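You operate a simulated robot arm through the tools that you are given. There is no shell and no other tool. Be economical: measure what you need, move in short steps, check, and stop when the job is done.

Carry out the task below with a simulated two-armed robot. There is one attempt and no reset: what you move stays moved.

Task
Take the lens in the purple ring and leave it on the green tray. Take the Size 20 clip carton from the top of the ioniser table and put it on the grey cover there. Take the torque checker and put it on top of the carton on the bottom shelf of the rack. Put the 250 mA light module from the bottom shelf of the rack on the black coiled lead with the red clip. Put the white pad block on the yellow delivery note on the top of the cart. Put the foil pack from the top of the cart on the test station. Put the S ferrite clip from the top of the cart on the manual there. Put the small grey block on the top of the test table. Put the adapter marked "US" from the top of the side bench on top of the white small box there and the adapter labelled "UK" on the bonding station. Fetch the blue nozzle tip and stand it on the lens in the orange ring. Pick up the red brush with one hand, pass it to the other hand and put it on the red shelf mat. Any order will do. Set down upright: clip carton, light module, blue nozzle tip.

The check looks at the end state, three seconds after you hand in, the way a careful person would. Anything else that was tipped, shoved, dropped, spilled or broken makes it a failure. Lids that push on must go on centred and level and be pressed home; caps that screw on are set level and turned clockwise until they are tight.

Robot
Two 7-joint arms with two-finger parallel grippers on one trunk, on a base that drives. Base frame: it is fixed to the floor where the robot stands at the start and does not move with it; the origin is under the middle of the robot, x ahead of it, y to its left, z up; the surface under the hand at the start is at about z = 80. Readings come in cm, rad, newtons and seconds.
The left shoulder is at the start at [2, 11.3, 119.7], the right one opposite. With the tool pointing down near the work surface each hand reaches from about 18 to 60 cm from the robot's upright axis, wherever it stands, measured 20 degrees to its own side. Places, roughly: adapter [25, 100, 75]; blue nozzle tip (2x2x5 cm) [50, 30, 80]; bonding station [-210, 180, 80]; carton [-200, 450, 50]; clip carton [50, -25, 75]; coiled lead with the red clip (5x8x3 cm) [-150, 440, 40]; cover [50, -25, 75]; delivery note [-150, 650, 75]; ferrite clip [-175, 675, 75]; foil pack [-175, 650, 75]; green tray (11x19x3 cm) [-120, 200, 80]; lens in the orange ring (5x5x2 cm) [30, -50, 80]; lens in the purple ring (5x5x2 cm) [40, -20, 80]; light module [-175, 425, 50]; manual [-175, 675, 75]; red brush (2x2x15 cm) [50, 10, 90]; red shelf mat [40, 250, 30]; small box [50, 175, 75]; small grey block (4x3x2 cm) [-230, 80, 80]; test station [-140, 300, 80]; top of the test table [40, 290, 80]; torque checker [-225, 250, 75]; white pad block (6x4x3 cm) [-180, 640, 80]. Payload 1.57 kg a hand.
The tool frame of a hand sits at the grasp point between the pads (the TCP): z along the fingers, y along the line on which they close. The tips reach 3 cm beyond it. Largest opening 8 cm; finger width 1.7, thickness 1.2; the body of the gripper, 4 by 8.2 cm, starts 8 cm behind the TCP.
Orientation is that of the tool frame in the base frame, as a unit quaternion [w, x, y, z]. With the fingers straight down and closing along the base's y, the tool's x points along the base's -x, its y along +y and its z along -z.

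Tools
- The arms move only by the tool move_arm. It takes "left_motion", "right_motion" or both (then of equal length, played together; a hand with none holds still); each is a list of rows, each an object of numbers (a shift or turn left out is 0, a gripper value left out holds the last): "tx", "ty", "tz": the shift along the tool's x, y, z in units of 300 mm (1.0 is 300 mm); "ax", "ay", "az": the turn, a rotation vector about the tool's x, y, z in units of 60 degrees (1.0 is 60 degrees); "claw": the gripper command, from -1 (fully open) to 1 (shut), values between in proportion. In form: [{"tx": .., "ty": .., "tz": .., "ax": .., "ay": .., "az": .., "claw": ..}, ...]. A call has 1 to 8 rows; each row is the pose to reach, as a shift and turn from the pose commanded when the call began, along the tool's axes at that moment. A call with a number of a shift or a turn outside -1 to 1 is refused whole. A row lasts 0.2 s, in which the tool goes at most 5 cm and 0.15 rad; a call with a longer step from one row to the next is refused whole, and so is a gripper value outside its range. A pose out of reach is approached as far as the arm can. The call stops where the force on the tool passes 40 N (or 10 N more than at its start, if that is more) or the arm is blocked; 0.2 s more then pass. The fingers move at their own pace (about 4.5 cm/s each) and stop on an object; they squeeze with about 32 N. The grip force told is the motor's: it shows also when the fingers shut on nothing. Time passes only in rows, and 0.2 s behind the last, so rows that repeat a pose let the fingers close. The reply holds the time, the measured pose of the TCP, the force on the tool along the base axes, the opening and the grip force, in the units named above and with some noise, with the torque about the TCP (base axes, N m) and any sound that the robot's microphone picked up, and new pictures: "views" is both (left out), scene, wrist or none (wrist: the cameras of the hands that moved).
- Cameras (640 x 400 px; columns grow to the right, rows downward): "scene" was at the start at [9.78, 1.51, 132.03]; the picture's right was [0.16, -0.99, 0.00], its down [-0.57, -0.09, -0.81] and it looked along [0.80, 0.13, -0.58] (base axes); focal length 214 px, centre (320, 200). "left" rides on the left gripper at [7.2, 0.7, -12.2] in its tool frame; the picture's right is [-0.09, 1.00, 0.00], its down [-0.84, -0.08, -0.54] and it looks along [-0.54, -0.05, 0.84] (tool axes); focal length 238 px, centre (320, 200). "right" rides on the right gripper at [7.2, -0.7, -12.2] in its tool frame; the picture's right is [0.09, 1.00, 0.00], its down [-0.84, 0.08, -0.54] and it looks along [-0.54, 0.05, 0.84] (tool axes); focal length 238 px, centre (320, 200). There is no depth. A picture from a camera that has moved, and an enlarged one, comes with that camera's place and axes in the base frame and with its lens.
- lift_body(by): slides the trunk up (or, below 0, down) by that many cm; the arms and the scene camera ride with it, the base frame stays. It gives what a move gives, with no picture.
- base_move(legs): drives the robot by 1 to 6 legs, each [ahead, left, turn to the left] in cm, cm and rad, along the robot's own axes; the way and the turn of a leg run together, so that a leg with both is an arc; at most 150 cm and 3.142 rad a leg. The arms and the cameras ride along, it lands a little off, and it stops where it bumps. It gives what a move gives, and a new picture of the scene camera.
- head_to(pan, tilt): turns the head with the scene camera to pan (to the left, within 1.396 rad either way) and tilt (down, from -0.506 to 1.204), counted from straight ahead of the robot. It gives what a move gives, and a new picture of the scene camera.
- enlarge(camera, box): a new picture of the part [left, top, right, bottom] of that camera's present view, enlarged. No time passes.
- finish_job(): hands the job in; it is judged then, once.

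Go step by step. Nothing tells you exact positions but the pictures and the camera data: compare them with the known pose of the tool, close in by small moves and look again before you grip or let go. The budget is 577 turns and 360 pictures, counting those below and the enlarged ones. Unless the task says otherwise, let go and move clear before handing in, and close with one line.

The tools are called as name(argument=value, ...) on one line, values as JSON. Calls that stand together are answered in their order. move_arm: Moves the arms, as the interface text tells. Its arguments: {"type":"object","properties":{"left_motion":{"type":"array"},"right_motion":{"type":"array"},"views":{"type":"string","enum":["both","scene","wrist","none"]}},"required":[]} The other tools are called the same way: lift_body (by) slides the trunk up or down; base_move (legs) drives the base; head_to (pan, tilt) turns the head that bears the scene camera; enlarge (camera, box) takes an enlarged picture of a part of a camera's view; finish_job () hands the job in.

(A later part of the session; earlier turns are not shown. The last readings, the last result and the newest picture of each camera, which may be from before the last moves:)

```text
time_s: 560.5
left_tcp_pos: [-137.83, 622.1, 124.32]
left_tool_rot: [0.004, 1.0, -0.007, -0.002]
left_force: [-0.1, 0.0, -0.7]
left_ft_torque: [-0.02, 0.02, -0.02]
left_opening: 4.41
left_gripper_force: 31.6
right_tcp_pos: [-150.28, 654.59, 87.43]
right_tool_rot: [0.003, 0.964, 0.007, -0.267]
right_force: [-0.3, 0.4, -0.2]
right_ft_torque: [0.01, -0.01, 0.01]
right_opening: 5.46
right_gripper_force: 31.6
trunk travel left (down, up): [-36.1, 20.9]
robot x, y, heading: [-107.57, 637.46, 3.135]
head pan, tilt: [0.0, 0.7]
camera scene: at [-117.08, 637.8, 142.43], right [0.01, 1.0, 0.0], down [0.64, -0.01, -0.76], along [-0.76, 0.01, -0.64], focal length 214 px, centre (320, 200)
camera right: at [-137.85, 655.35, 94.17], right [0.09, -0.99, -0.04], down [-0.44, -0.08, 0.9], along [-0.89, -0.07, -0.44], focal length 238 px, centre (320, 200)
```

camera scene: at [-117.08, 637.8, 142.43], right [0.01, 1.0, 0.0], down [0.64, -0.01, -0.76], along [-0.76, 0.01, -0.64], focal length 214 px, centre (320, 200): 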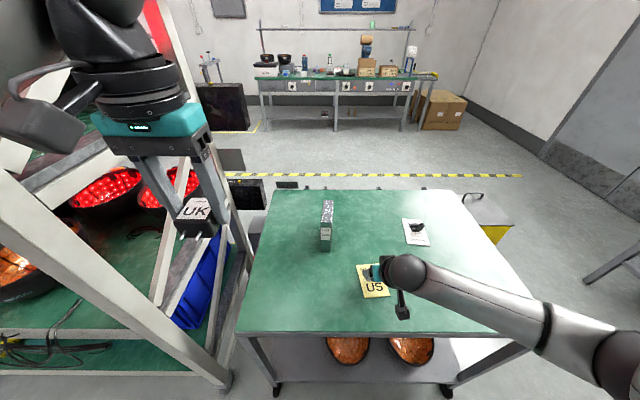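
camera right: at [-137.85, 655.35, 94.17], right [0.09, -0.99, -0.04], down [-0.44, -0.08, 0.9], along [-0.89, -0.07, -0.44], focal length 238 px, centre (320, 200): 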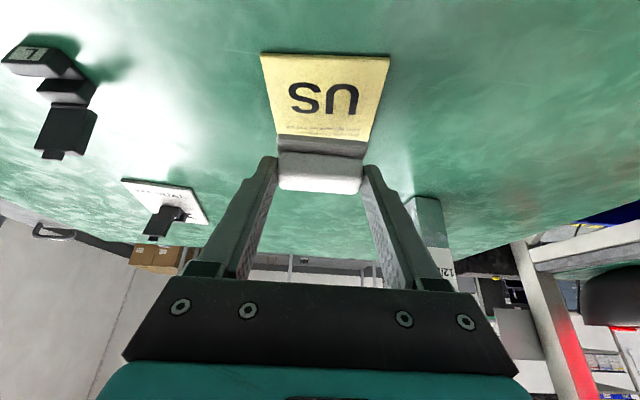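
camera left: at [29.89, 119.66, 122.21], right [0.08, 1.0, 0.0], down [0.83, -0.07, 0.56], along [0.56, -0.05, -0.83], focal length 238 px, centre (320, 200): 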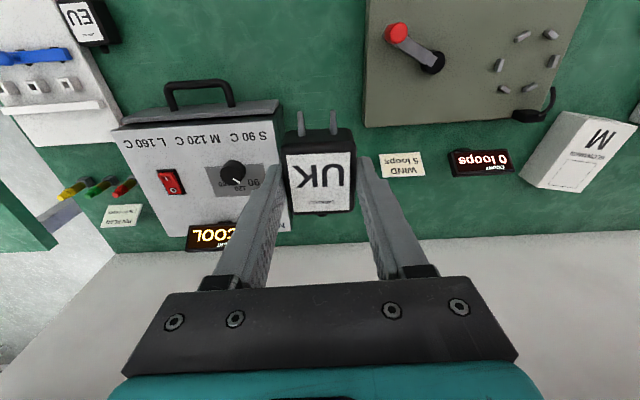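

Shift 1.7 cm toward the note's middle and lower.

move_arm(right_motion=[{"tx": 0.049, "tz": -0.029}, {"tx": 0.075, "tz": 0.015}, {"tx": 0.095, "tz": 0.048}], views="wrist")

```text
time_s: 561.3
left_tcp_pos: [-137.77, 622.18, 124.4]
left_tool_rot: [0.005, 1.0, -0.008, -0.005]
left_force: [0.1, -0.3, -1.6]
left_ft_torque: [0.0, 0.02, -0.01]
left_opening: 4.44
left_gripper_force: 32.0
right_tcp_pos: [-148.51, 654.73, 84.87]
right_tool_rot: [0.004, 0.964, 0.007, -0.267]
right_force: [0.2, 0.3, 0.4]
right_ft_torque: [-0.01, 0.02, 0.01]
right_opening: 5.49
right_gripper_force: 32.1
trunk travel left (down, up): [-36.1, 20.9]
robot x, y, heading: [-107.39, 637.33, 3.132]
head pan, tilt: [0.0, 0.7]
camera right: at [-136.01, 655.46, 91.61], right [0.09, -0.99, -0.04], down [-0.44, -0.08, 0.9], along [-0.89, -0.07, -0.44], focal length 238 px, centre (320, 200)
```

right: 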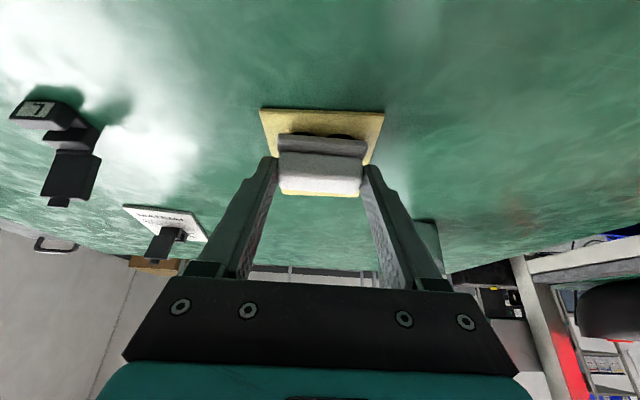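

move_arm(right_motion=[{"tx": 0.005, "tz": 0.009}, {"tx": 0.009, "tz": 0.015}], views="none")

```text
time_s: 561.9
left_tcp_pos: [-137.76, 622.03, 124.48]
left_tool_rot: [0.004, 1.0, -0.007, -0.004]
left_force: [-0.3, -0.2, -0.7]
left_ft_torque: [-0.03, 0.01, 0.03]
left_opening: 4.42
left_gripper_force: 32.2
right_tcp_pos: [-148.42, 654.66, 84.36]
right_tool_rot: [0.004, 0.964, 0.007, -0.267]
right_force: [-0.2, 0.1, 0.1]
right_ft_torque: [0.02, -0.04, 0.0]
right_opening: 5.48
right_gripper_force: 32.2
trunk travel left (down, up): [-36.1, 20.9]
robot x, y, heading: [-107.6, 637.43, 3.129]
head pan, tilt: [0.0, 0.7]
```

move_arm(right_motion=[{"tx": 0.003, "tz": 0.005}, {"tx": 0.003, "tz": 0.005, "claw": -0.5}, {"tx": 0.003, "tz": 0.005, "claw": -0.75}, {"tx": 0.003, "tz": 0.005, "claw": -0.75}, {"tx": -0.05, "tz": -0.08, "claw": -0.75}, {"tx": -0.11, "tz": -0.18, "claw": -0.75}, {"tx": -0.18, "tz": -0.3, "claw": -0.75}], views="both")

```text
time_s: 563.5
left_tcp_pos: [-137.8, 622.08, 124.48]
left_tool_rot: [0.005, 1.0, -0.007, -0.004]
left_force: [0.2, 0.4, -0.7]
left_ft_torque: [0.01, 0.01, -0.02]
left_opening: 4.42
left_gripper_force: 31.8
right_tcp_pos: [-148.58, 654.75, 94.83]
right_tool_rot: [0.004, 0.964, 0.008, -0.267]
right_force: [-0.5, 0.2, 0.1]
right_ft_torque: [0.01, 0.01, 0.0]
right_opening: 7.02
right_gripper_force: 0.0
trunk travel left (down, up): [-36.1, 20.9]
robot x, y, heading: [-107.33, 637.38, 3.129]
head pan, tilt: [0.0, 0.7]
camera scene: at [-117.03, 637.81, 142.44], right [0.01, 1.0, 0.0], down [0.64, -0.01, -0.77], along [-0.76, 0.01, -0.64], focal length 214 px, centre (320, 200)
camera right: at [-136.19, 655.56, 101.62], right [0.1, -0.99, -0.04], down [-0.44, -0.08, 0.9], along [-0.89, -0.07, -0.44], focal length 238 px, centre (320, 200)
```

scene: 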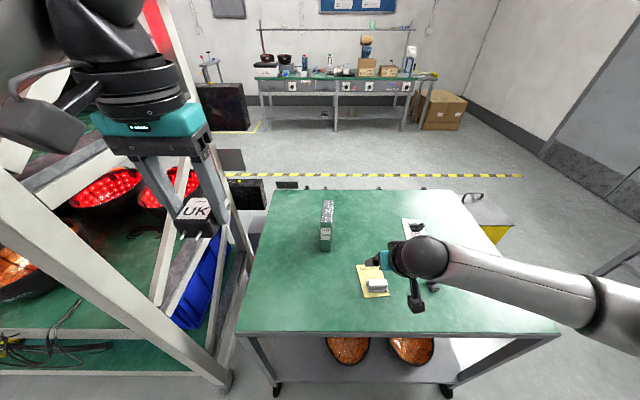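
right: 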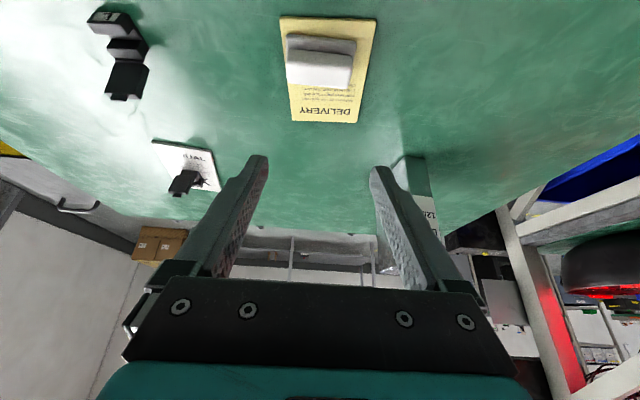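

Pad block is on the note. I untilt, retract, and head for the far aisle with UK.

move_arm(right_motion=[{"tx": -0.05, "tz": -0.1}, {"tx": -0.1, "tz": -0.22, "ay": 0.12}, {"tx": -0.1, "tz": -0.34, "ay": 0.25}, {"tx": -0.05, "tz": -0.46, "ay": 0.38}, {"tx": 0.0, "tz": -0.58, "ay": 0.5}], views="none")

base_move(legs=[[-15, 0, 0], [0, -125, 0], [150, 0, 0], [60, 0, 0], [0, 0, 1.575], [150, 0, 0]])

head_to(pan=0.0, tilt=0.35)

```text
time_s: 564.7
left_tcp_pos: [-137.74, 622.12, 124.47]
left_tool_rot: [0.005, 1.0, -0.006, -0.004]
left_force: [0.0, -0.6, -1.3]
left_ft_torque: [0.02, 0.03, 0.0]
left_opening: 4.42
left_gripper_force: 32.2
right_tcp_pos: [-139.75, 654.91, 109.76]
right_tool_rot: [0.002, 1.0, 0.008, -0.008]
right_force: [1.3, 0.0, -0.2]
right_ft_torque: [0.01, 0.04, 0.0]
right_opening: 6.99
right_gripper_force: 0.0
trunk travel left (down, up): [-36.1, 20.9]
robot x, y, heading: [-107.69, 637.54, 3.13]
head pan, tilt: [0.0, 0.7]
```

```text
time_s: 592.6
left_tcp_pos: [-296.24, 598.87, 124.42]
left_tool_rot: [0.005, 0.733, 0.681, 0.0]
left_force: [0.2, 0.5, -1.7]
left_ft_torque: [-0.01, 0.0, -0.01]
left_opening: 4.44
left_gripper_force: 32.7
right_tcp_pos: [-329.19, 598.9, 109.67]
right_tool_rot: [0.008, 0.723, 0.691, -0.004]
right_force: [-0.4, 0.0, 0.9]
right_ft_torque: [-0.01, 0.02, -0.03]
right_opening: 7.0
right_gripper_force: 0.0
trunk travel left (down, up): [-36.1, 20.9]
robot x, y, heading: [-309.52, 629.71, -1.644]
head pan, tilt: [0.0, 0.7]
camera scene: at [-310.41, 620.46, 142.44], right [-1.0, 0.07, 0.0], down [0.05, 0.64, -0.76], along [-0.06, -0.76, -0.64], focal length 214 px, centre (320, 200)
```

scene: 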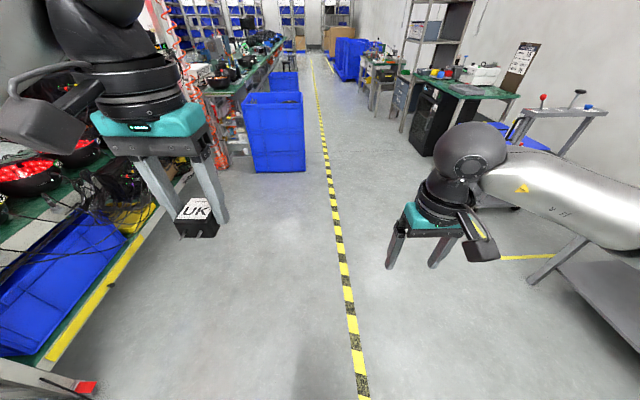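

```text
time_s: 593.5
left_tcp_pos: [-296.31, 598.78, 124.43]
left_tool_rot: [0.005, 0.733, 0.68, 0.001]
left_force: [0.0, 0.5, -1.4]
left_ft_torque: [0.02, 0.02, 0.02]
left_opening: 4.42
left_gripper_force: 32.3
right_tcp_pos: [-329.04, 598.73, 109.75]
right_tool_rot: [0.008, 0.723, 0.691, -0.005]
right_force: [-0.7, 1.3, -0.2]
right_ft_torque: [-0.01, 0.02, -0.02]
right_opening: 7.02
right_gripper_force: 0.1
trunk travel left (down, up): [-36.1, 20.9]
robot x, y, heading: [-309.94, 630.05, -1.642]
head pan, tilt: [0.0, 0.351]
camera scene: at [-310.46, 619.66, 145.57], right [-1.0, 0.07, 0.0], down [0.03, 0.34, -0.94], along [-0.07, -0.94, -0.34], focal length 214 px, centre (320, 200)
```

scene: 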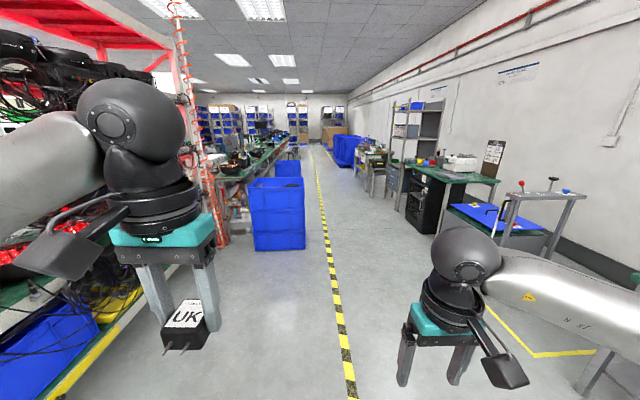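

The blue tote stands left of the tape; I pass right of it along x≈-345 down to the bench's far side.

base_move(legs=[[0, -36, 0.07], [150, 0, 0], [150, 0, 0], [130, 0, 0]])

head_to(pan=0.9, tilt=0.4)

```text
time_s: 616.1
left_tcp_pos: [-320.79, 169.75, 124.43]
left_tool_rot: [0.006, 0.693, 0.721, 0.001]
left_force: [-0.3, 0.2, -1.1]
left_ft_torque: [0.02, -0.04, 0.01]
left_opening: 4.42
left_gripper_force: 32.5
right_tcp_pos: [-353.38, 165.95, 109.53]
right_tool_rot: [0.008, 0.681, 0.732, -0.004]
right_force: [-0.7, -0.4, 1.3]
right_ft_torque: [-0.04, -0.02, 0.0]
right_opening: 7.01
right_gripper_force: 0.1
trunk travel left (down, up): [-36.1, 20.9]
robot x, y, heading: [-337.73, 199.22, -1.529]
head pan, tilt: [0.0, 0.351]
camera scene: at [-337.32, 188.84, 145.57], right [-1.0, -0.04, 0.0], down [-0.02, 0.34, -0.94], along [0.04, -0.94, -0.34], focal length 214 px, centre (320, 200)
```

scene: 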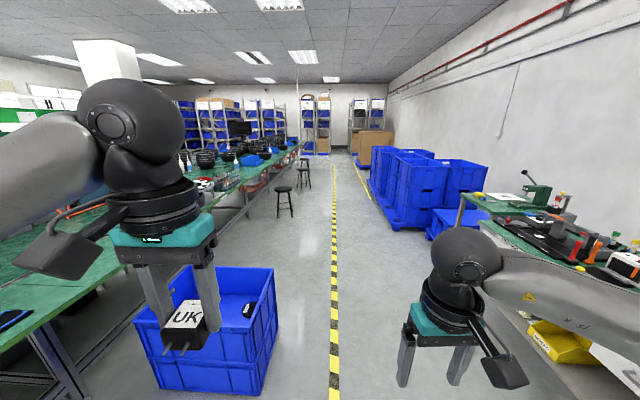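

```text
time_s: 617.3
left_tcp_pos: [-320.73, 169.82, 124.42]
left_tool_rot: [0.006, 0.693, 0.721, 0.001]
left_force: [0.2, 0.5, -1.1]
left_ft_torque: [0.01, 0.0, 0.0]
left_opening: 4.44
left_gripper_force: 31.4
right_tcp_pos: [-353.38, 165.95, 109.58]
right_tool_rot: [0.008, 0.682, 0.731, -0.004]
right_force: [-0.1, 0.6, -0.1]
right_ft_torque: [0.06, 0.03, -0.03]
right_opening: 7.02
right_gripper_force: 0.0
trunk travel left (down, up): [-36.1, 20.9]
robot x, y, heading: [-337.98, 199.15, -1.53]
head pan, tilt: [0.901, 0.4]
camera scene: at [-330.23, 192.73, 145.12], right [-0.59, -0.81, 0.0], down [-0.32, 0.23, -0.92], along [0.75, -0.54, -0.39], focal length 214 px, centre (320, 200)
```

scene: 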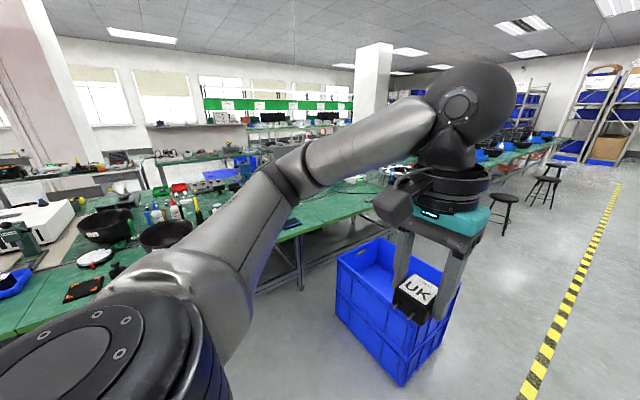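

Turn to face the bench's far side.

base_move(legs=[[0, 0, 1.53]])

head_to(pan=0.0, tilt=0.45)

```text
time_s: 621.4
left_tcp_pos: [-308.06, 215.28, 124.44]
left_tool_rot: [0.003, -0.005, 1.0, 0.005]
left_force: [0.1, -0.8, -1.3]
left_ft_torque: [-0.04, 0.02, -0.01]
left_opening: 4.44
left_gripper_force: 32.3
right_tcp_pos: [-305.28, 182.62, 109.69]
right_tool_rot: [0.009, -0.02, 1.0, 0.003]
right_force: [0.2, 0.8, 0.1]
right_ft_torque: [-0.02, 0.01, 0.01]
right_opening: 7.01
right_gripper_force: 0.0
trunk travel left (down, up): [-36.1, 20.9]
robot x, y, heading: [-337.87, 199.34, 0.014]
head pan, tilt: [0.901, 0.4]
camera scene: at [-331.12, 206.53, 145.12], right [0.79, -0.61, 0.0], down [-0.24, -0.31, -0.92], along [0.56, 0.73, -0.39], focal length 214 px, centre (320, 200)
```

scene: 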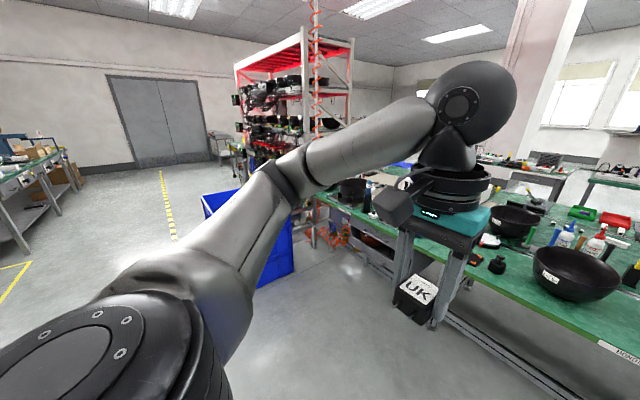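

```text
time_s: 622.6
left_tcp_pos: [-308.21, 215.22, 124.45]
left_tool_rot: [0.005, -0.005, 1.0, 0.005]
left_force: [0.6, -0.6, -1.8]
left_ft_torque: [0.01, 0.0, 0.0]
left_opening: 4.43
left_gripper_force: 32.0
right_tcp_pos: [-305.29, 182.58, 109.63]
right_tool_rot: [0.009, -0.02, 1.0, 0.001]
right_force: [0.8, 0.0, 0.7]
right_ft_torque: [-0.03, 0.01, 0.0]
right_opening: 6.98
right_gripper_force: 0.0
trunk travel left (down, up): [-36.1, 20.9]
robot x, y, heading: [-337.57, 199.02, 0.01]
head pan, tilt: [0.0, 0.45]
camera scene: at [-327.59, 199.32, 144.66], right [0.01, -1.0, 0.0], down [-0.44, -0.01, -0.9], along [0.9, 0.01, -0.44], focal length 214 px, centre (320, 200)
```

scene: 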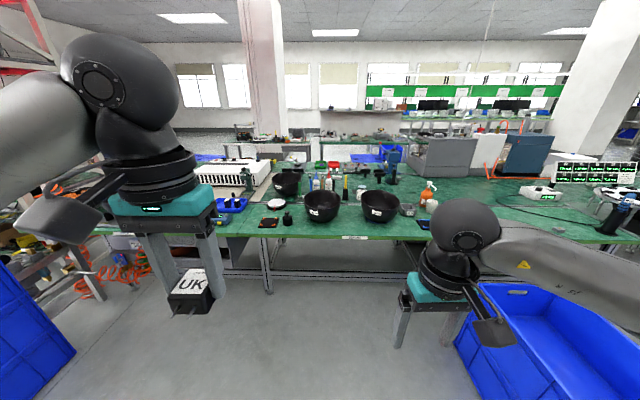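

A label sits on the bench edge. Enlarge to read it and survey.

enlarge(camera="scene", box=[230, 150, 430, 260])

enlarge(camera="scene", box=[330, 225, 380, 250])

enlarge(camera="scene", box=[380, 150, 640, 260])

```text
3.20 times, centred on (330, 205) of scene
camera zoom: at [-327.59, 199.32, 144.66], right [0.01, -1.0, 0.0], down [-0.44, -0.01, -0.9], along [0.9, 0.01, -0.44], focal length 686 px, centre (288, 184)
```

zoom: 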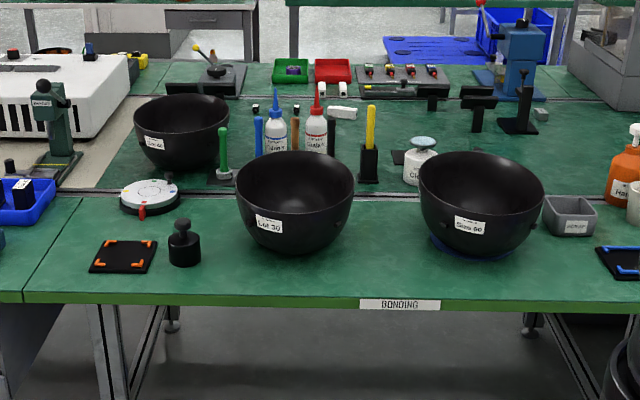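

```text
12.80 times, centred on (355, 238) of scene
camera zoom: at [-327.59, 199.32, 144.66], right [0.01, -1.0, 0.0], down [-0.44, -0.01, -0.9], along [0.9, 0.01, -0.44], focal length 2745 px, centre (-128, -280)
```

zoom: 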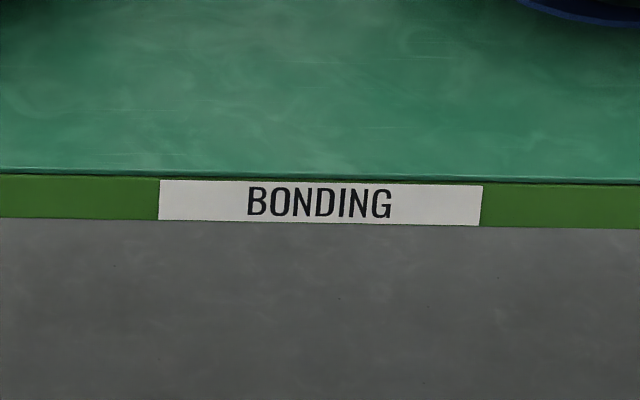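

```text
2.46 times, centred on (510, 205) of scene
camera zoom: at [-327.59, 199.32, 144.66], right [0.01, -1.0, 0.0], down [-0.44, -0.01, -0.9], along [0.9, 0.01, -0.44], focal length 528 px, centre (-148, 188)
```

zoom: 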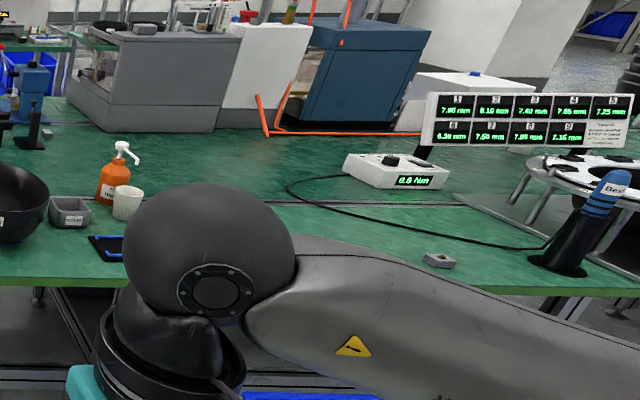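

The bench section is the "BONDING" station. I'll set UK on its free front area around [-228, 188].

base_move(legs=[[0, -27, -0.01], [64, 0, 0]])

head_to(pan=0.15, tilt=0.75)

enlarge(camera="left", box=[0, 0, 640, 400])

```text
time_s: 627.6
left_tcp_pos: [-245.04, 188.16, 124.4]
left_tool_rot: [0.002, 0.003, 1.0, 0.005]
left_force: [0.6, 0.0, -1.0]
left_ft_torque: [0.02, 0.02, 0.0]
left_opening: 4.42
left_gripper_force: 32.0
right_tcp_pos: [-242.62, 155.54, 109.57]
right_tool_rot: [0.009, -0.012, 1.0, 0.003]
right_force: [0.1, -0.4, -0.3]
right_ft_torque: [-0.05, 0.03, -0.03]
right_opening: 7.01
right_gripper_force: 0.0
trunk travel left (down, up): [-36.1, 20.9]
robot x, y, heading: [-274.98, 172.35, -0.001]
head pan, tilt: [0.0, 0.45]
camera scene: at [-264.66, 172.61, 144.65], right [0.0, -1.0, 0.0], down [-0.44, 0.0, -0.9], along [0.9, 0.0, -0.44], focal length 214 px, centre (320, 200)
```

scene: 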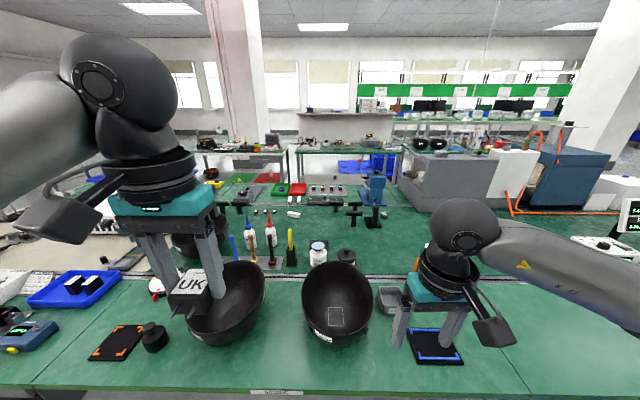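

```text
time_s: 628.4
left_tcp_pos: [-245.11, 188.25, 124.32]
left_tool_rot: [0.003, 0.002, 1.0, 0.004]
left_force: [0.6, -0.1, -0.5]
left_ft_torque: [-0.04, 0.01, 0.01]
left_opening: 4.44
left_gripper_force: 32.1
right_tcp_pos: [-242.8, 155.45, 109.65]
right_tool_rot: [0.009, -0.012, 1.0, 0.002]
right_force: [0.7, 0.3, -0.3]
right_ft_torque: [-0.03, 0.01, 0.01]
right_opening: 7.02
right_gripper_force: 0.1
trunk travel left (down, up): [-36.1, 20.9]
robot x, y, heading: [-274.93, 172.57, -0.002]
head pan, tilt: [0.15, 0.75]
camera scene: at [-265.7, 173.85, 142.02], right [0.15, -0.99, 0.0], down [-0.67, -0.1, -0.73], along [0.72, 0.11, -0.68], focal length 214 px, centre (320, 200)
```

scene: 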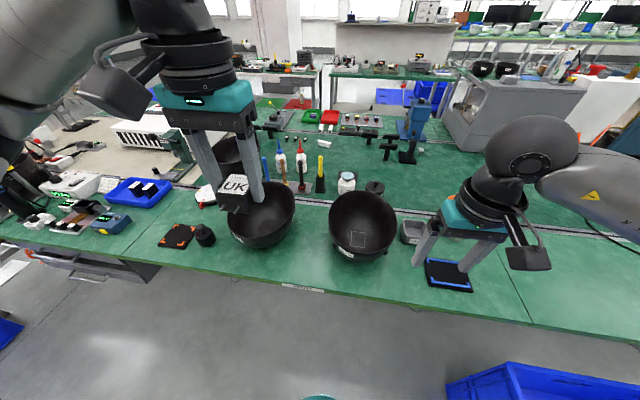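

```text
1.00 times, centred on (320, 200) of left (not enlarged: the box is as wide or as high as the picture)
camera zoom: at [-252.28, 188.83, 136.46], right [0.1, 1.0, 0.01], down [0.83, -0.09, 0.55], along [0.54, -0.04, -0.84], focal length 238 px, centre (320, 200)
```

zoom: 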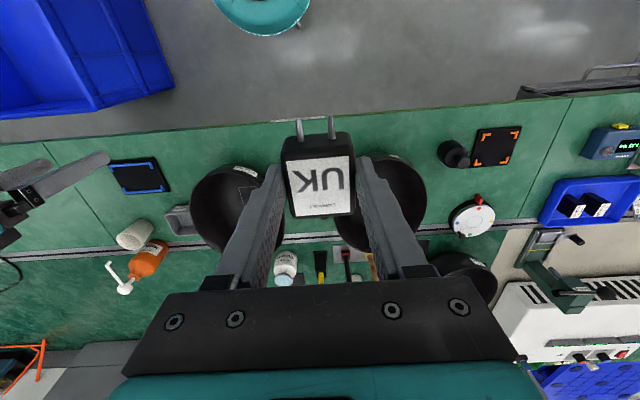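

Between the two bowls at [-230.5, 183] there is a free front spot. Shift base 6 cm right and bring UK there.

base_move(legs=[[0, -6, 0]])

move_arm(left_motion=[{"tx": -0.12, "ty": 0.01}, {"tx": -0.25, "ty": 0.02}, {"tx": -0.38, "ty": 0.025, "tz": 0.06}, {"tx": -0.48, "ty": 0.025, "tz": 0.16}, {"tx": -0.48, "ty": 0.025, "tz": 0.32}, {"tx": -0.48, "ty": 0.025, "tz": 0.48}, {"tx": -0.48, "ty": 0.025, "tz": 0.64}, {"tx": -0.48, "ty": 0.025, "tz": 0.8}], views="both")

```text
time_s: 629.4
left_tcp_pos: [-245.05, 182.15, 124.42]
left_tool_rot: [0.003, 0.001, 1.0, 0.005]
left_force: [0.1, 0.0, -1.1]
left_ft_torque: [0.0, 0.0, -0.01]
left_opening: 4.39
left_gripper_force: 31.9
right_tcp_pos: [-242.59, 149.53, 109.6]
right_tool_rot: [0.009, -0.012, 1.0, 0.003]
right_force: [0.1, 0.0, 0.0]
right_ft_torque: [0.01, -0.01, -0.01]
right_opening: 6.99
right_gripper_force: 0.0
trunk travel left (down, up): [-36.1, 20.9]
robot x, y, heading: [-274.99, 166.49, 0.003]
head pan, tilt: [0.15, 0.75]
camera scene: at [-265.71, 167.74, 142.01], right [0.15, -0.99, 0.0], down [-0.67, -0.1, -0.73], along [0.72, 0.11, -0.68], focal length 214 px, centre (320, 200)
```

scene: 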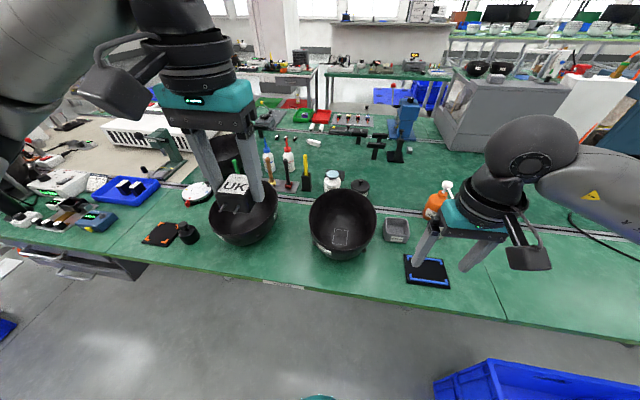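

```text
time_s: 631.2
left_tcp_pos: [-230.45, 183.34, 100.46]
left_tool_rot: [0.003, 0.002, 1.0, 0.005]
left_force: [-0.5, -0.3, -0.9]
left_ft_torque: [-0.03, -0.02, -0.02]
left_opening: 4.41
left_gripper_force: 31.9
right_tcp_pos: [-242.67, 149.47, 109.68]
right_tool_rot: [0.008, -0.013, 1.0, 0.003]
right_force: [-0.8, -0.3, -0.5]
right_ft_torque: [-0.02, 0.03, 0.01]
right_opening: 7.0
right_gripper_force: 0.1
trunk travel left (down, up): [-36.1, 20.9]
robot x, y, heading: [-274.96, 166.48, -0.002]
head pan, tilt: [0.15, 0.75]
camera scene: at [-265.69, 167.87, 142.01], right [0.15, -0.99, 0.0], down [-0.67, -0.1, -0.73], along [0.72, 0.11, -0.68], focal length 214 px, centre (320, 200)
camera left: at [-237.72, 183.84, 112.42], right [0.09, 1.0, 0.01], down [0.83, -0.08, 0.55], along [0.55, -0.04, -0.84], focal length 238 px, centre (320, 200)
```

scene: 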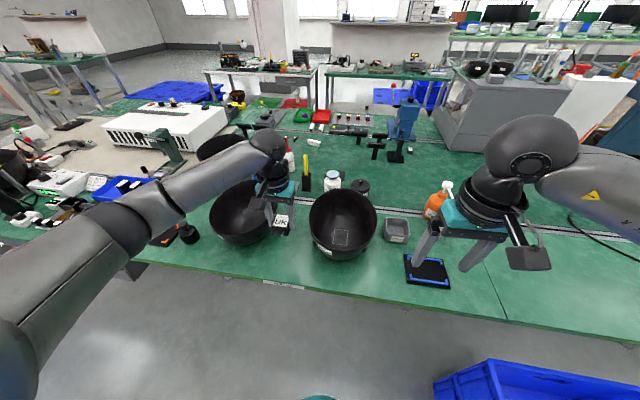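
left: 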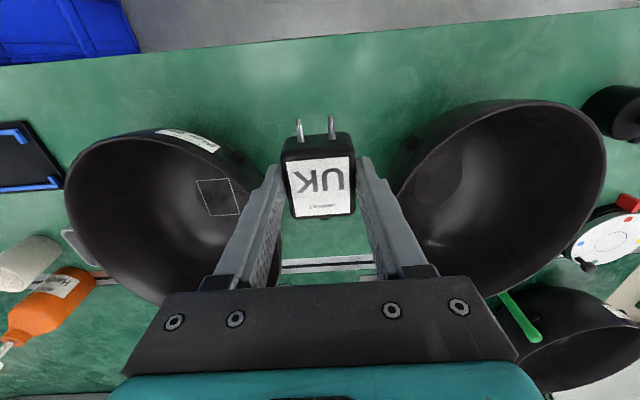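

Room between the bowls is sufficient. Descend with 1 cm shift toward the edge.

move_arm(left_motion=[{"tx": 0.033, "tz": 0.13}, {"tx": 0.033, "tz": 0.27}, {"tx": 0.033, "tz": 0.4}, {"tx": 0.033, "tz": 0.51}], views="wrist")

```text
time_s: 632.2
left_tcp_pos: [-231.2, 183.19, 85.63]
left_tool_rot: [0.007, 0.003, 1.0, 0.004]
left_force: [-7.6, 2.4, 27.0]
left_ft_torque: [-0.18, 0.3, 0.02]
left_opening: 4.46
left_gripper_force: 32.1
right_tcp_pos: [-242.94, 149.5, 109.8]
right_tool_rot: [0.009, -0.012, 1.0, 0.003]
right_force: [0.3, 0.4, -1.1]
right_ft_torque: [0.0, 0.0, 0.02]
right_opening: 6.99
right_gripper_force: 0.0
trunk travel left (down, up): [-36.1, 20.9]
robot x, y, heading: [-275.17, 166.57, -0.002]
head pan, tilt: [0.15, 0.75]
camera left: at [-238.54, 183.85, 97.62], right [0.09, 1.0, 0.01], down [0.83, -0.08, 0.55], along [0.55, -0.05, -0.83], focal length 238 px, centre (320, 200)
```

left: 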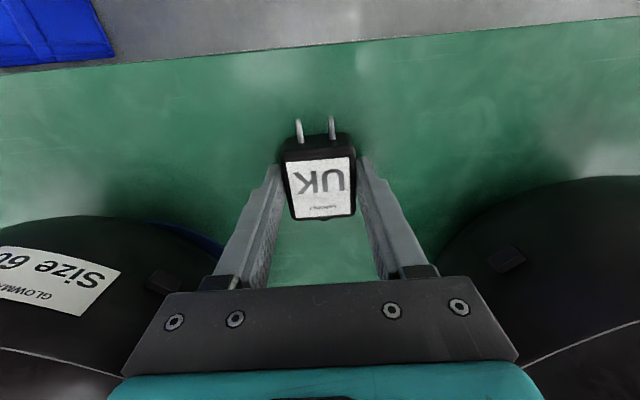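

Contact with the bench (27 N). Relieve, release, and rise.

move_arm(left_motion=[{"tz": -0.012}, {"tz": -0.012, "claw": -0.3}, {"tz": -0.012, "claw": -0.45}, {"tz": -0.012, "claw": -0.45}, {"tz": -0.12, "claw": -0.45}, {"tz": -0.27, "claw": -0.45}, {"tz": -0.42, "claw": -0.45}, {"tz": -0.57, "claw": -0.45}], views="wrist")

```text
time_s: 634.0
left_tcp_pos: [-231.67, 183.03, 102.45]
left_tool_rot: [0.003, 0.001, 1.0, 0.004]
left_force: [0.2, 0.2, -0.1]
left_ft_torque: [-0.01, -0.01, 0.01]
left_opening: 5.8
left_gripper_force: 0.1
right_tcp_pos: [-242.63, 149.48, 109.56]
right_tool_rot: [0.009, -0.014, 1.0, 0.003]
right_force: [0.0, 0.1, 0.9]
right_ft_torque: [-0.01, 0.01, 0.01]
right_opening: 6.98
right_gripper_force: 0.1
trunk travel left (down, up): [-36.1, 20.9]
robot x, y, heading: [-275.31, 166.63, 0.001]
head pan, tilt: [0.15, 0.75]
camera left: at [-238.74, 183.6, 114.55], right [0.1, 1.0, 0.01], down [0.83, -0.09, 0.55], along [0.54, -0.04, -0.84], focal length 238 px, centre (320, 200)
```

left: 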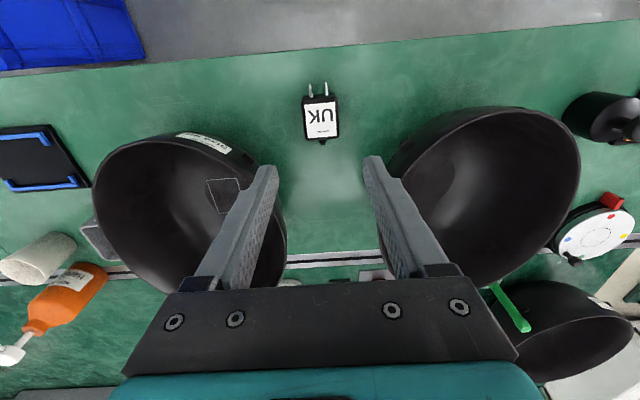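

UK is placed. Next the small grey block near y≈74; I go around the tote.

move_arm(left_motion=[{"tz": -0.12}, {"tz": -0.25, "tx": 0.06}, {"tz": -0.35, "tx": 0.18}, {"tz": -0.42, "tx": 0.32}, {"tz": -0.45, "tx": 0.45}], views="none")

base_move(legs=[[-62, 0, 0], [0, -122, 0]])

head_to(pan=0.2, tilt=0.5)

```text
time_s: 635.2
left_tcp_pos: [-245.21, 182.82, 115.86]
left_tool_rot: [0.002, 0.002, 1.0, 0.005]
left_force: [1.0, 0.5, 0.2]
left_ft_torque: [0.04, 0.04, -0.01]
left_opening: 5.81
left_gripper_force: 0.0
right_tcp_pos: [-242.76, 149.6, 109.66]
right_tool_rot: [0.008, -0.013, 1.0, 0.001]
right_force: [1.6, 0.5, -0.5]
right_ft_torque: [0.03, -0.02, 0.0]
right_opening: 7.0
right_gripper_force: 0.0
trunk travel left (down, up): [-36.1, 20.9]
robot x, y, heading: [-275.03, 166.72, 0.002]
head pan, tilt: [0.15, 0.75]
```

```text
time_s: 644.5
left_tcp_pos: [-307.2, 59.99, 115.79]
left_tool_rot: [0.003, 0.005, 1.0, 0.004]
left_force: [-0.2, 0.4, -0.3]
left_ft_torque: [0.01, 0.0, 0.04]
left_opening: 5.78
left_gripper_force: 0.1
right_tcp_pos: [-304.88, 26.56, 109.59]
right_tool_rot: [0.008, -0.009, 1.0, 0.003]
right_force: [0.7, -0.8, 0.8]
right_ft_torque: [0.0, -0.01, 0.0]
right_opening: 6.97
right_gripper_force: 0.0
trunk travel left (down, up): [-36.1, 20.9]
robot x, y, heading: [-337.11, 43.83, -0.006]
head pan, tilt: [0.15, 0.75]
camera scene: at [-327.84, 45.1, 142.01], right [0.14, -0.99, 0.0], down [-0.68, -0.1, -0.73], along [0.72, 0.1, -0.68], focal length 214 px, centre (320, 200)
```

scene: 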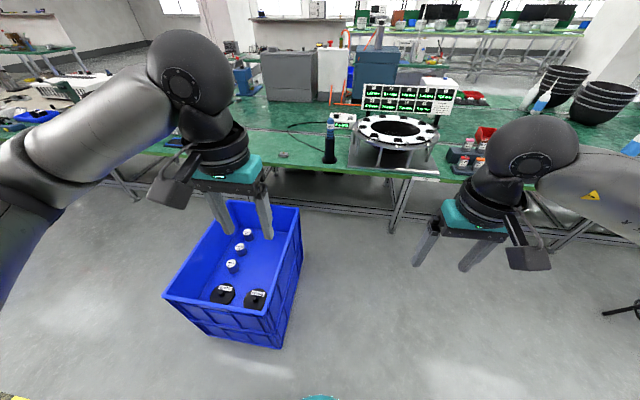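

```text
time_s: 645.2
left_tcp_pos: [-307.15, 59.89, 115.77]
left_tool_rot: [0.003, 0.005, 1.0, 0.005]
left_force: [-0.3, 0.3, -0.5]
left_ft_torque: [-0.03, 0.0, 0.0]
left_opening: 5.82
left_gripper_force: 0.1
right_tcp_pos: [-304.85, 26.72, 109.69]
right_tool_rot: [0.009, -0.01, 1.0, 0.003]
right_force: [0.1, 0.5, -0.2]
right_ft_torque: [0.05, 0.03, 0.01]
right_opening: 6.98
right_gripper_force: 0.1
trunk travel left (down, up): [-36.1, 20.9]
robot x, y, heading: [-336.86, 43.75, -0.007]
head pan, tilt: [0.201, 0.499]
camera scene: at [-327.11, 45.69, 144.2], right [0.19, -0.98, 0.0], down [-0.47, -0.09, -0.88], along [0.86, 0.17, -0.48], focal length 214 px, centre (320, 200)
```

scene: 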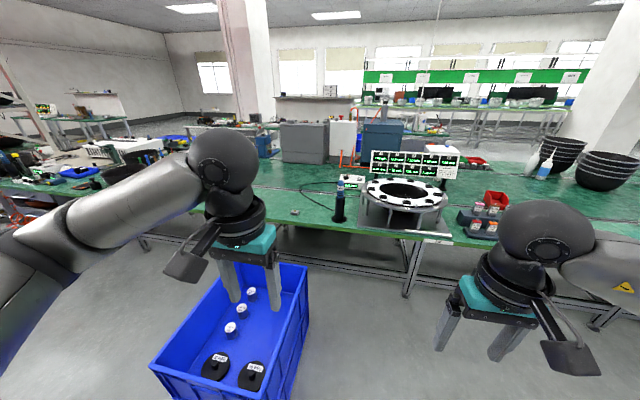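

The block is near [-234, 78]. I pull up beside the tote at y≈42 and reach left.

base_move(legs=[[62, 0, 0.007]])

move_arm(left_motion=[{"ty": 0.15, "claw": -0.5}, {"ty": 0.3, "tx": -0.04}, {"ty": 0.45, "tx": -0.1}, {"ty": 0.55, "tx": -0.2}, {"ty": 0.6, "tx": -0.33}, {"ty": 0.6, "tx": -0.33, "tz": 0.13}, {"ty": 0.6, "tx": -0.33, "tz": 0.27}, {"ty": 0.6, "tx": -0.33, "tz": 0.4}], views="wrist")

```text
time_s: 648.7
left_tcp_pos: [-244.78, 60.39, 115.85]
left_tool_rot: [0.004, -0.001, 1.0, 0.004]
left_force: [0.4, 0.4, -0.3]
left_ft_torque: [0.02, 0.01, 0.04]
left_opening: 5.78
left_gripper_force: 0.1
right_tcp_pos: [-242.17, 27.01, 109.64]
right_tool_rot: [0.008, -0.016, 1.0, 0.003]
right_force: [0.7, 0.9, -0.5]
right_ft_torque: [0.01, 0.03, -0.02]
right_opening: 6.98
right_gripper_force: 0.0
trunk travel left (down, up): [-36.1, 20.9]
robot x, y, heading: [-274.47, 43.38, 0.005]
head pan, tilt: [0.201, 0.499]
camera scene: at [-264.47, 45.73, 144.21], right [0.2, -0.98, 0.0], down [-0.47, -0.1, -0.88], along [0.86, 0.18, -0.48], focal length 214 px, centre (320, 200)
```

scene: 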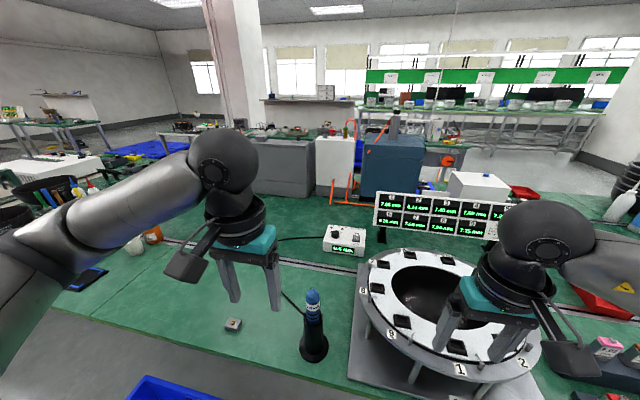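

```text
time_s: 650.5
left_tcp_pos: [-235.0, 78.36, 104.06]
left_tool_rot: [0.004, 0.0, 1.0, 0.003]
left_force: [0.2, 0.1, -1.0]
left_ft_torque: [-0.01, -0.01, -0.02]
left_opening: 5.99
left_gripper_force: 0.0
right_tcp_pos: [-242.04, 27.16, 109.58]
right_tool_rot: [0.009, -0.016, 1.0, 0.002]
right_force: [0.8, 0.9, -0.4]
right_ft_torque: [-0.01, -0.01, 0.0]
right_opening: 7.0
right_gripper_force: 0.1
trunk travel left (down, up): [-36.1, 20.9]
robot x, y, heading: [-274.54, 43.66, 0.004]
head pan, tilt: [0.201, 0.499]
camera left: at [-242.23, 78.82, 116.13], right [0.09, 1.0, 0.01], down [0.83, -0.08, 0.55], along [0.55, -0.04, -0.84], focal length 238 px, centre (320, 200)
```

left: 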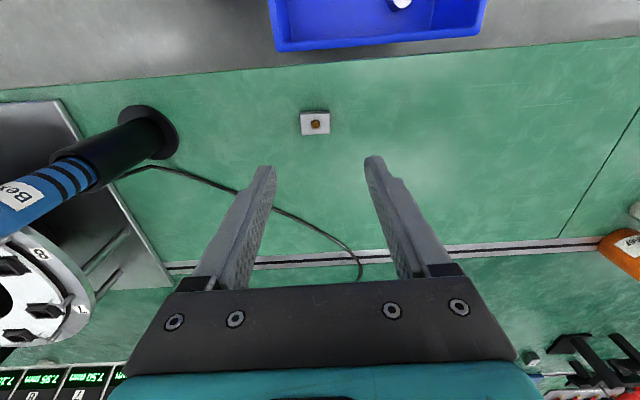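

Block at [-233.4, 77.8]. Descend and grip.

move_arm(left_motion=[{"tx": -0.053, "ty": -0.018, "tz": 0.14}, {"tx": -0.053, "ty": -0.018, "tz": 0.29}, {"tx": -0.053, "ty": -0.018, "tz": 0.44}, {"tx": -0.053, "ty": -0.018, "tz": 0.58}], views="wrist")

```text
time_s: 651.5
left_tcp_pos: [-233.02, 77.91, 86.66]
left_tool_rot: [0.003, -0.001, 1.0, 0.005]
left_force: [0.4, 0.1, -0.1]
left_ft_torque: [0.0, 0.0, 0.0]
left_opening: 6.01
left_gripper_force: 0.1
right_tcp_pos: [-242.22, 26.97, 109.66]
right_tool_rot: [0.009, -0.015, 1.0, 0.003]
right_force: [0.6, -0.6, 0.5]
right_ft_torque: [0.01, 0.02, -0.02]
right_opening: 7.0
right_gripper_force: 0.1
trunk travel left (down, up): [-36.1, 20.9]
robot x, y, heading: [-274.3, 43.39, 0.002]
head pan, tilt: [0.201, 0.499]
camera left: at [-240.24, 78.56, 98.76], right [0.09, 1.0, 0.01], down [0.83, -0.08, 0.55], along [0.55, -0.04, -0.84], focal length 238 px, centre (320, 200)
```

left: 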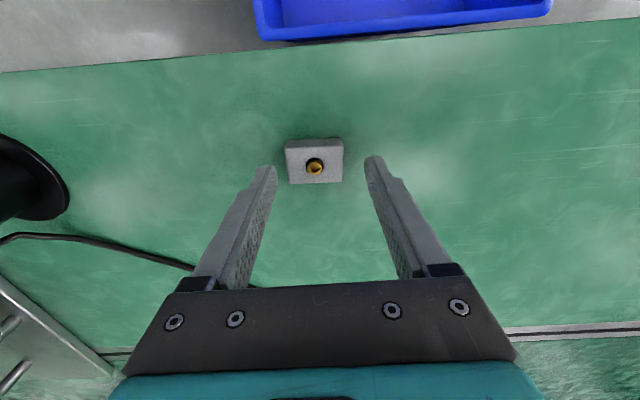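

move_arm(left_motion=[{"tx": 0.012, "ty": -0.006, "tz": 0.02}, {"tx": 0.012, "ty": -0.006, "tz": 0.04}, {"tx": 0.012, "ty": -0.006, "tz": 0.04, "claw": 1}, {"tx": 0.012, "ty": -0.006, "tz": 0.04, "claw": 1}, {"tx": 0.012, "ty": -0.006, "tz": 0.04, "claw": 1}, {"tx": 0.012, "ty": -0.006, "tz": 0.04, "claw": 1}], views="none")

move_arm(left_motion=[{"tz": -0.05}, {"tz": -0.2}, {"tz": -0.35}, {"tz": -0.5}, {"tz": -0.65}, {"tz": -0.8}], views="wrist")

```text
time_s: 652.9
left_tcp_pos: [-233.46, 77.92, 85.4]
left_tool_rot: [0.003, -0.001, 1.0, 0.005]
left_force: [0.6, 0.1, 1.1]
left_ft_torque: [-0.02, 0.0, 0.02]
left_opening: 3.89
left_gripper_force: 32.2
right_tcp_pos: [-242.14, 26.97, 109.73]
right_tool_rot: [0.008, -0.016, 1.0, 0.002]
right_force: [-0.4, -0.3, 0.4]
right_ft_torque: [-0.02, -0.03, 0.03]
right_opening: 6.99
right_gripper_force: 0.0
trunk travel left (down, up): [-36.1, 20.9]
robot x, y, heading: [-274.4, 43.8, 0.005]
head pan, tilt: [0.201, 0.499]
```

```text
time_s: 654.3
left_tcp_pos: [-233.66, 77.88, 109.54]
left_tool_rot: [0.003, -0.001, 1.0, 0.004]
left_force: [0.5, -0.6, 0.3]
left_ft_torque: [0.01, -0.03, -0.01]
left_opening: 3.88
left_gripper_force: 31.6
right_tcp_pos: [-242.13, 26.99, 109.6]
right_tool_rot: [0.01, -0.016, 1.0, 0.002]
right_force: [0.1, -0.2, -0.1]
right_ft_torque: [0.02, 0.03, -0.05]
right_opening: 6.98
right_gripper_force: 0.0
trunk travel left (down, up): [-36.1, 20.9]
robot x, y, heading: [-274.56, 43.67, 0.005]
head pan, tilt: [0.201, 0.499]
camera left: at [-240.92, 78.25, 121.51], right [0.09, 1.0, 0.01], down [0.83, -0.08, 0.55], along [0.54, -0.04, -0.84], focal length 238 px, centre (320, 200)
```

left: 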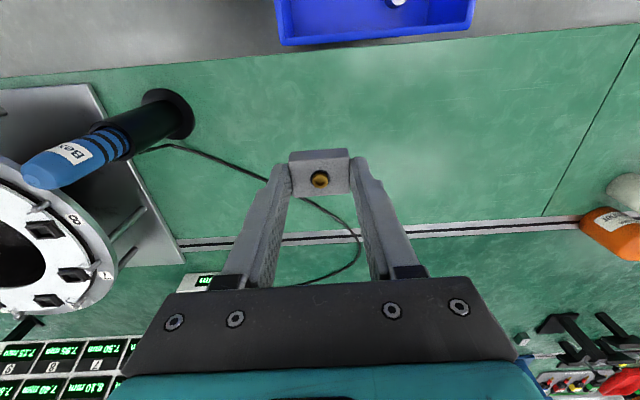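

Block held. Retract and drive to the torque checker near y≈250.

move_arm(left_motion=[{"ty": -0.12, "tz": -0.05}, {"ty": -0.26, "tx": 0.05, "tz": -0.1}, {"ty": -0.4, "tx": 0.1, "tz": -0.15}, {"ty": -0.52, "tx": 0.2, "tz": -0.2}, {"ty": -0.6, "tx": 0.32, "tz": -0.2}], views="none")

base_move(legs=[[-62, 0, 0], [0, 150, 0], [0, 72, 0], [45, 0, 0]])

head_to(pan=-0.15, tilt=0.7)

```text
time_s: 655.5
left_tcp_pos: [-243.41, 59.44, 114.94]
left_tool_rot: [0.002, -0.001, 1.0, 0.005]
left_force: [0.5, 0.1, 0.2]
left_ft_torque: [0.02, -0.04, -0.05]
left_opening: 3.88
left_gripper_force: 31.8
right_tcp_pos: [-242.15, 27.02, 109.57]
right_tool_rot: [0.008, -0.015, 1.0, 0.004]
right_force: [-0.5, -0.3, 0.7]
right_ft_torque: [-0.01, 0.02, -0.01]
right_opening: 7.01
right_gripper_force: 0.1
trunk travel left (down, up): [-36.1, 20.9]
robot x, y, heading: [-274.8, 43.43, 0.006]
head pan, tilt: [0.201, 0.499]
```

```text
time_s: 671.9
left_tcp_pos: [-264.39, 283.51, 115.08]
left_tool_rot: [0.002, -0.013, 1.0, 0.005]
left_force: [0.8, -0.3, -0.1]
left_ft_torque: [0.01, 0.0, -0.01]
left_opening: 3.88
left_gripper_force: 31.9
right_tcp_pos: [-262.49, 251.13, 109.56]
right_tool_rot: [0.008, -0.026, 1.0, 0.002]
right_force: [0.3, 0.2, 0.2]
right_ft_torque: [-0.03, 0.02, -0.01]
right_opening: 6.99
right_gripper_force: 0.1
trunk travel left (down, up): [-36.1, 20.9]
robot x, y, heading: [-295.3, 267.12, 0.028]
head pan, tilt: [0.201, 0.499]
camera scene: at [-285.2, 269.38, 144.2], right [0.23, -0.97, 0.0], down [-0.47, -0.11, -0.88], along [0.85, 0.2, -0.48], focal length 214 px, centre (320, 200)
```

scene: 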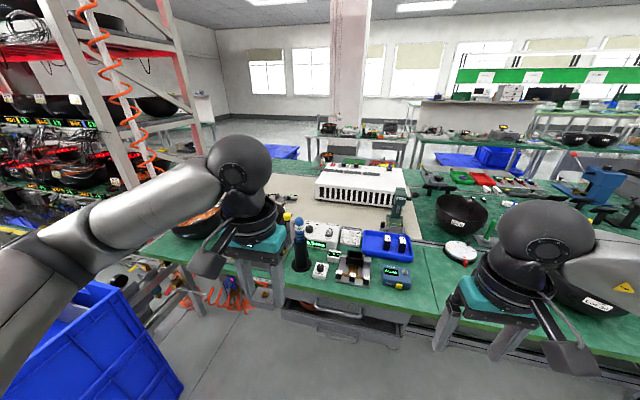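

```text
time_s: 672.7
left_tcp_pos: [-264.38, 283.53, 114.97]
left_tool_rot: [0.003, -0.012, 1.0, 0.004]
left_force: [-0.4, 0.8, -0.4]
left_ft_torque: [0.0, 0.01, -0.03]
left_opening: 3.87
left_gripper_force: 32.8
right_tcp_pos: [-262.46, 251.1, 109.66]
right_tool_rot: [0.008, -0.027, 1.0, 0.001]
right_force: [0.2, 0.5, 0.1]
right_ft_torque: [-0.03, 0.01, -0.01]
right_opening: 7.02
right_gripper_force: 0.0
trunk travel left (down, up): [-36.1, 20.9]
robot x, y, heading: [-295.41, 267.27, 0.025]
head pan, tilt: [-0.15, 0.7]
camera scene: at [-285.69, 266.29, 142.44], right [-0.12, -0.99, 0.0], down [-0.64, 0.08, -0.77], along [0.76, -0.09, -0.64], focal length 214 px, centre (320, 200)
```

scene: 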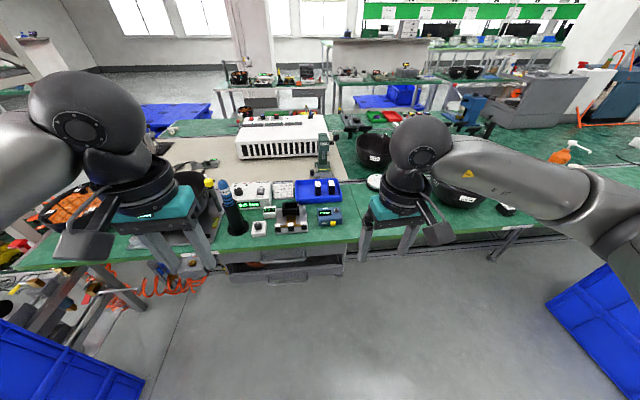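

Enlarge the station to identify the torque checker.

enlarge(camera="scene", box=[200, 160, 360, 260])

enlarge(camera="right", box=[200, 0, 640, 280])

```text
4.00 times, centred on (280, 210) of scene
camera zoom: at [-285.69, 266.29, 142.44], right [-0.12, -0.99, 0.0], down [-0.64, 0.08, -0.77], along [0.76, -0.09, -0.64], focal length 858 px, centre (480, 160)
```

zoom: 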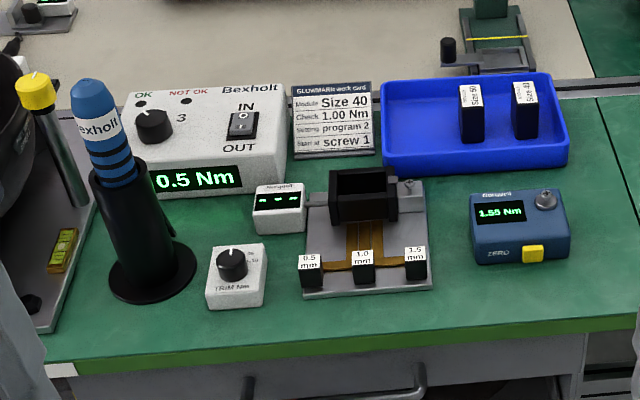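

```text
1.43 times, centred on (420, 140) of right
camera zoom: at [-269.8, 249.98, 121.75], right [-0.15, 0.99, 0.0], down [0.82, 0.12, 0.56], along [0.55, 0.08, -0.83], focal length 340 px, centre (177, 286)
```

zoom: 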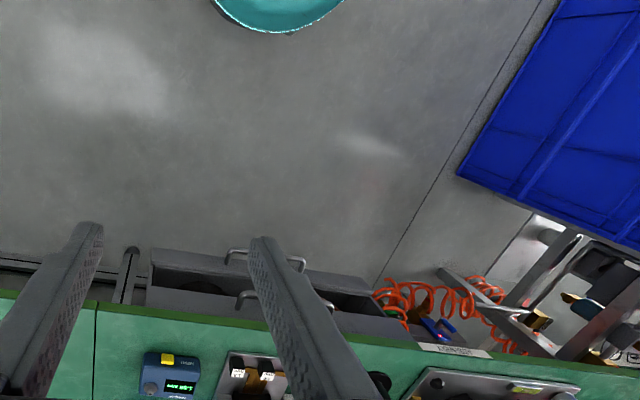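

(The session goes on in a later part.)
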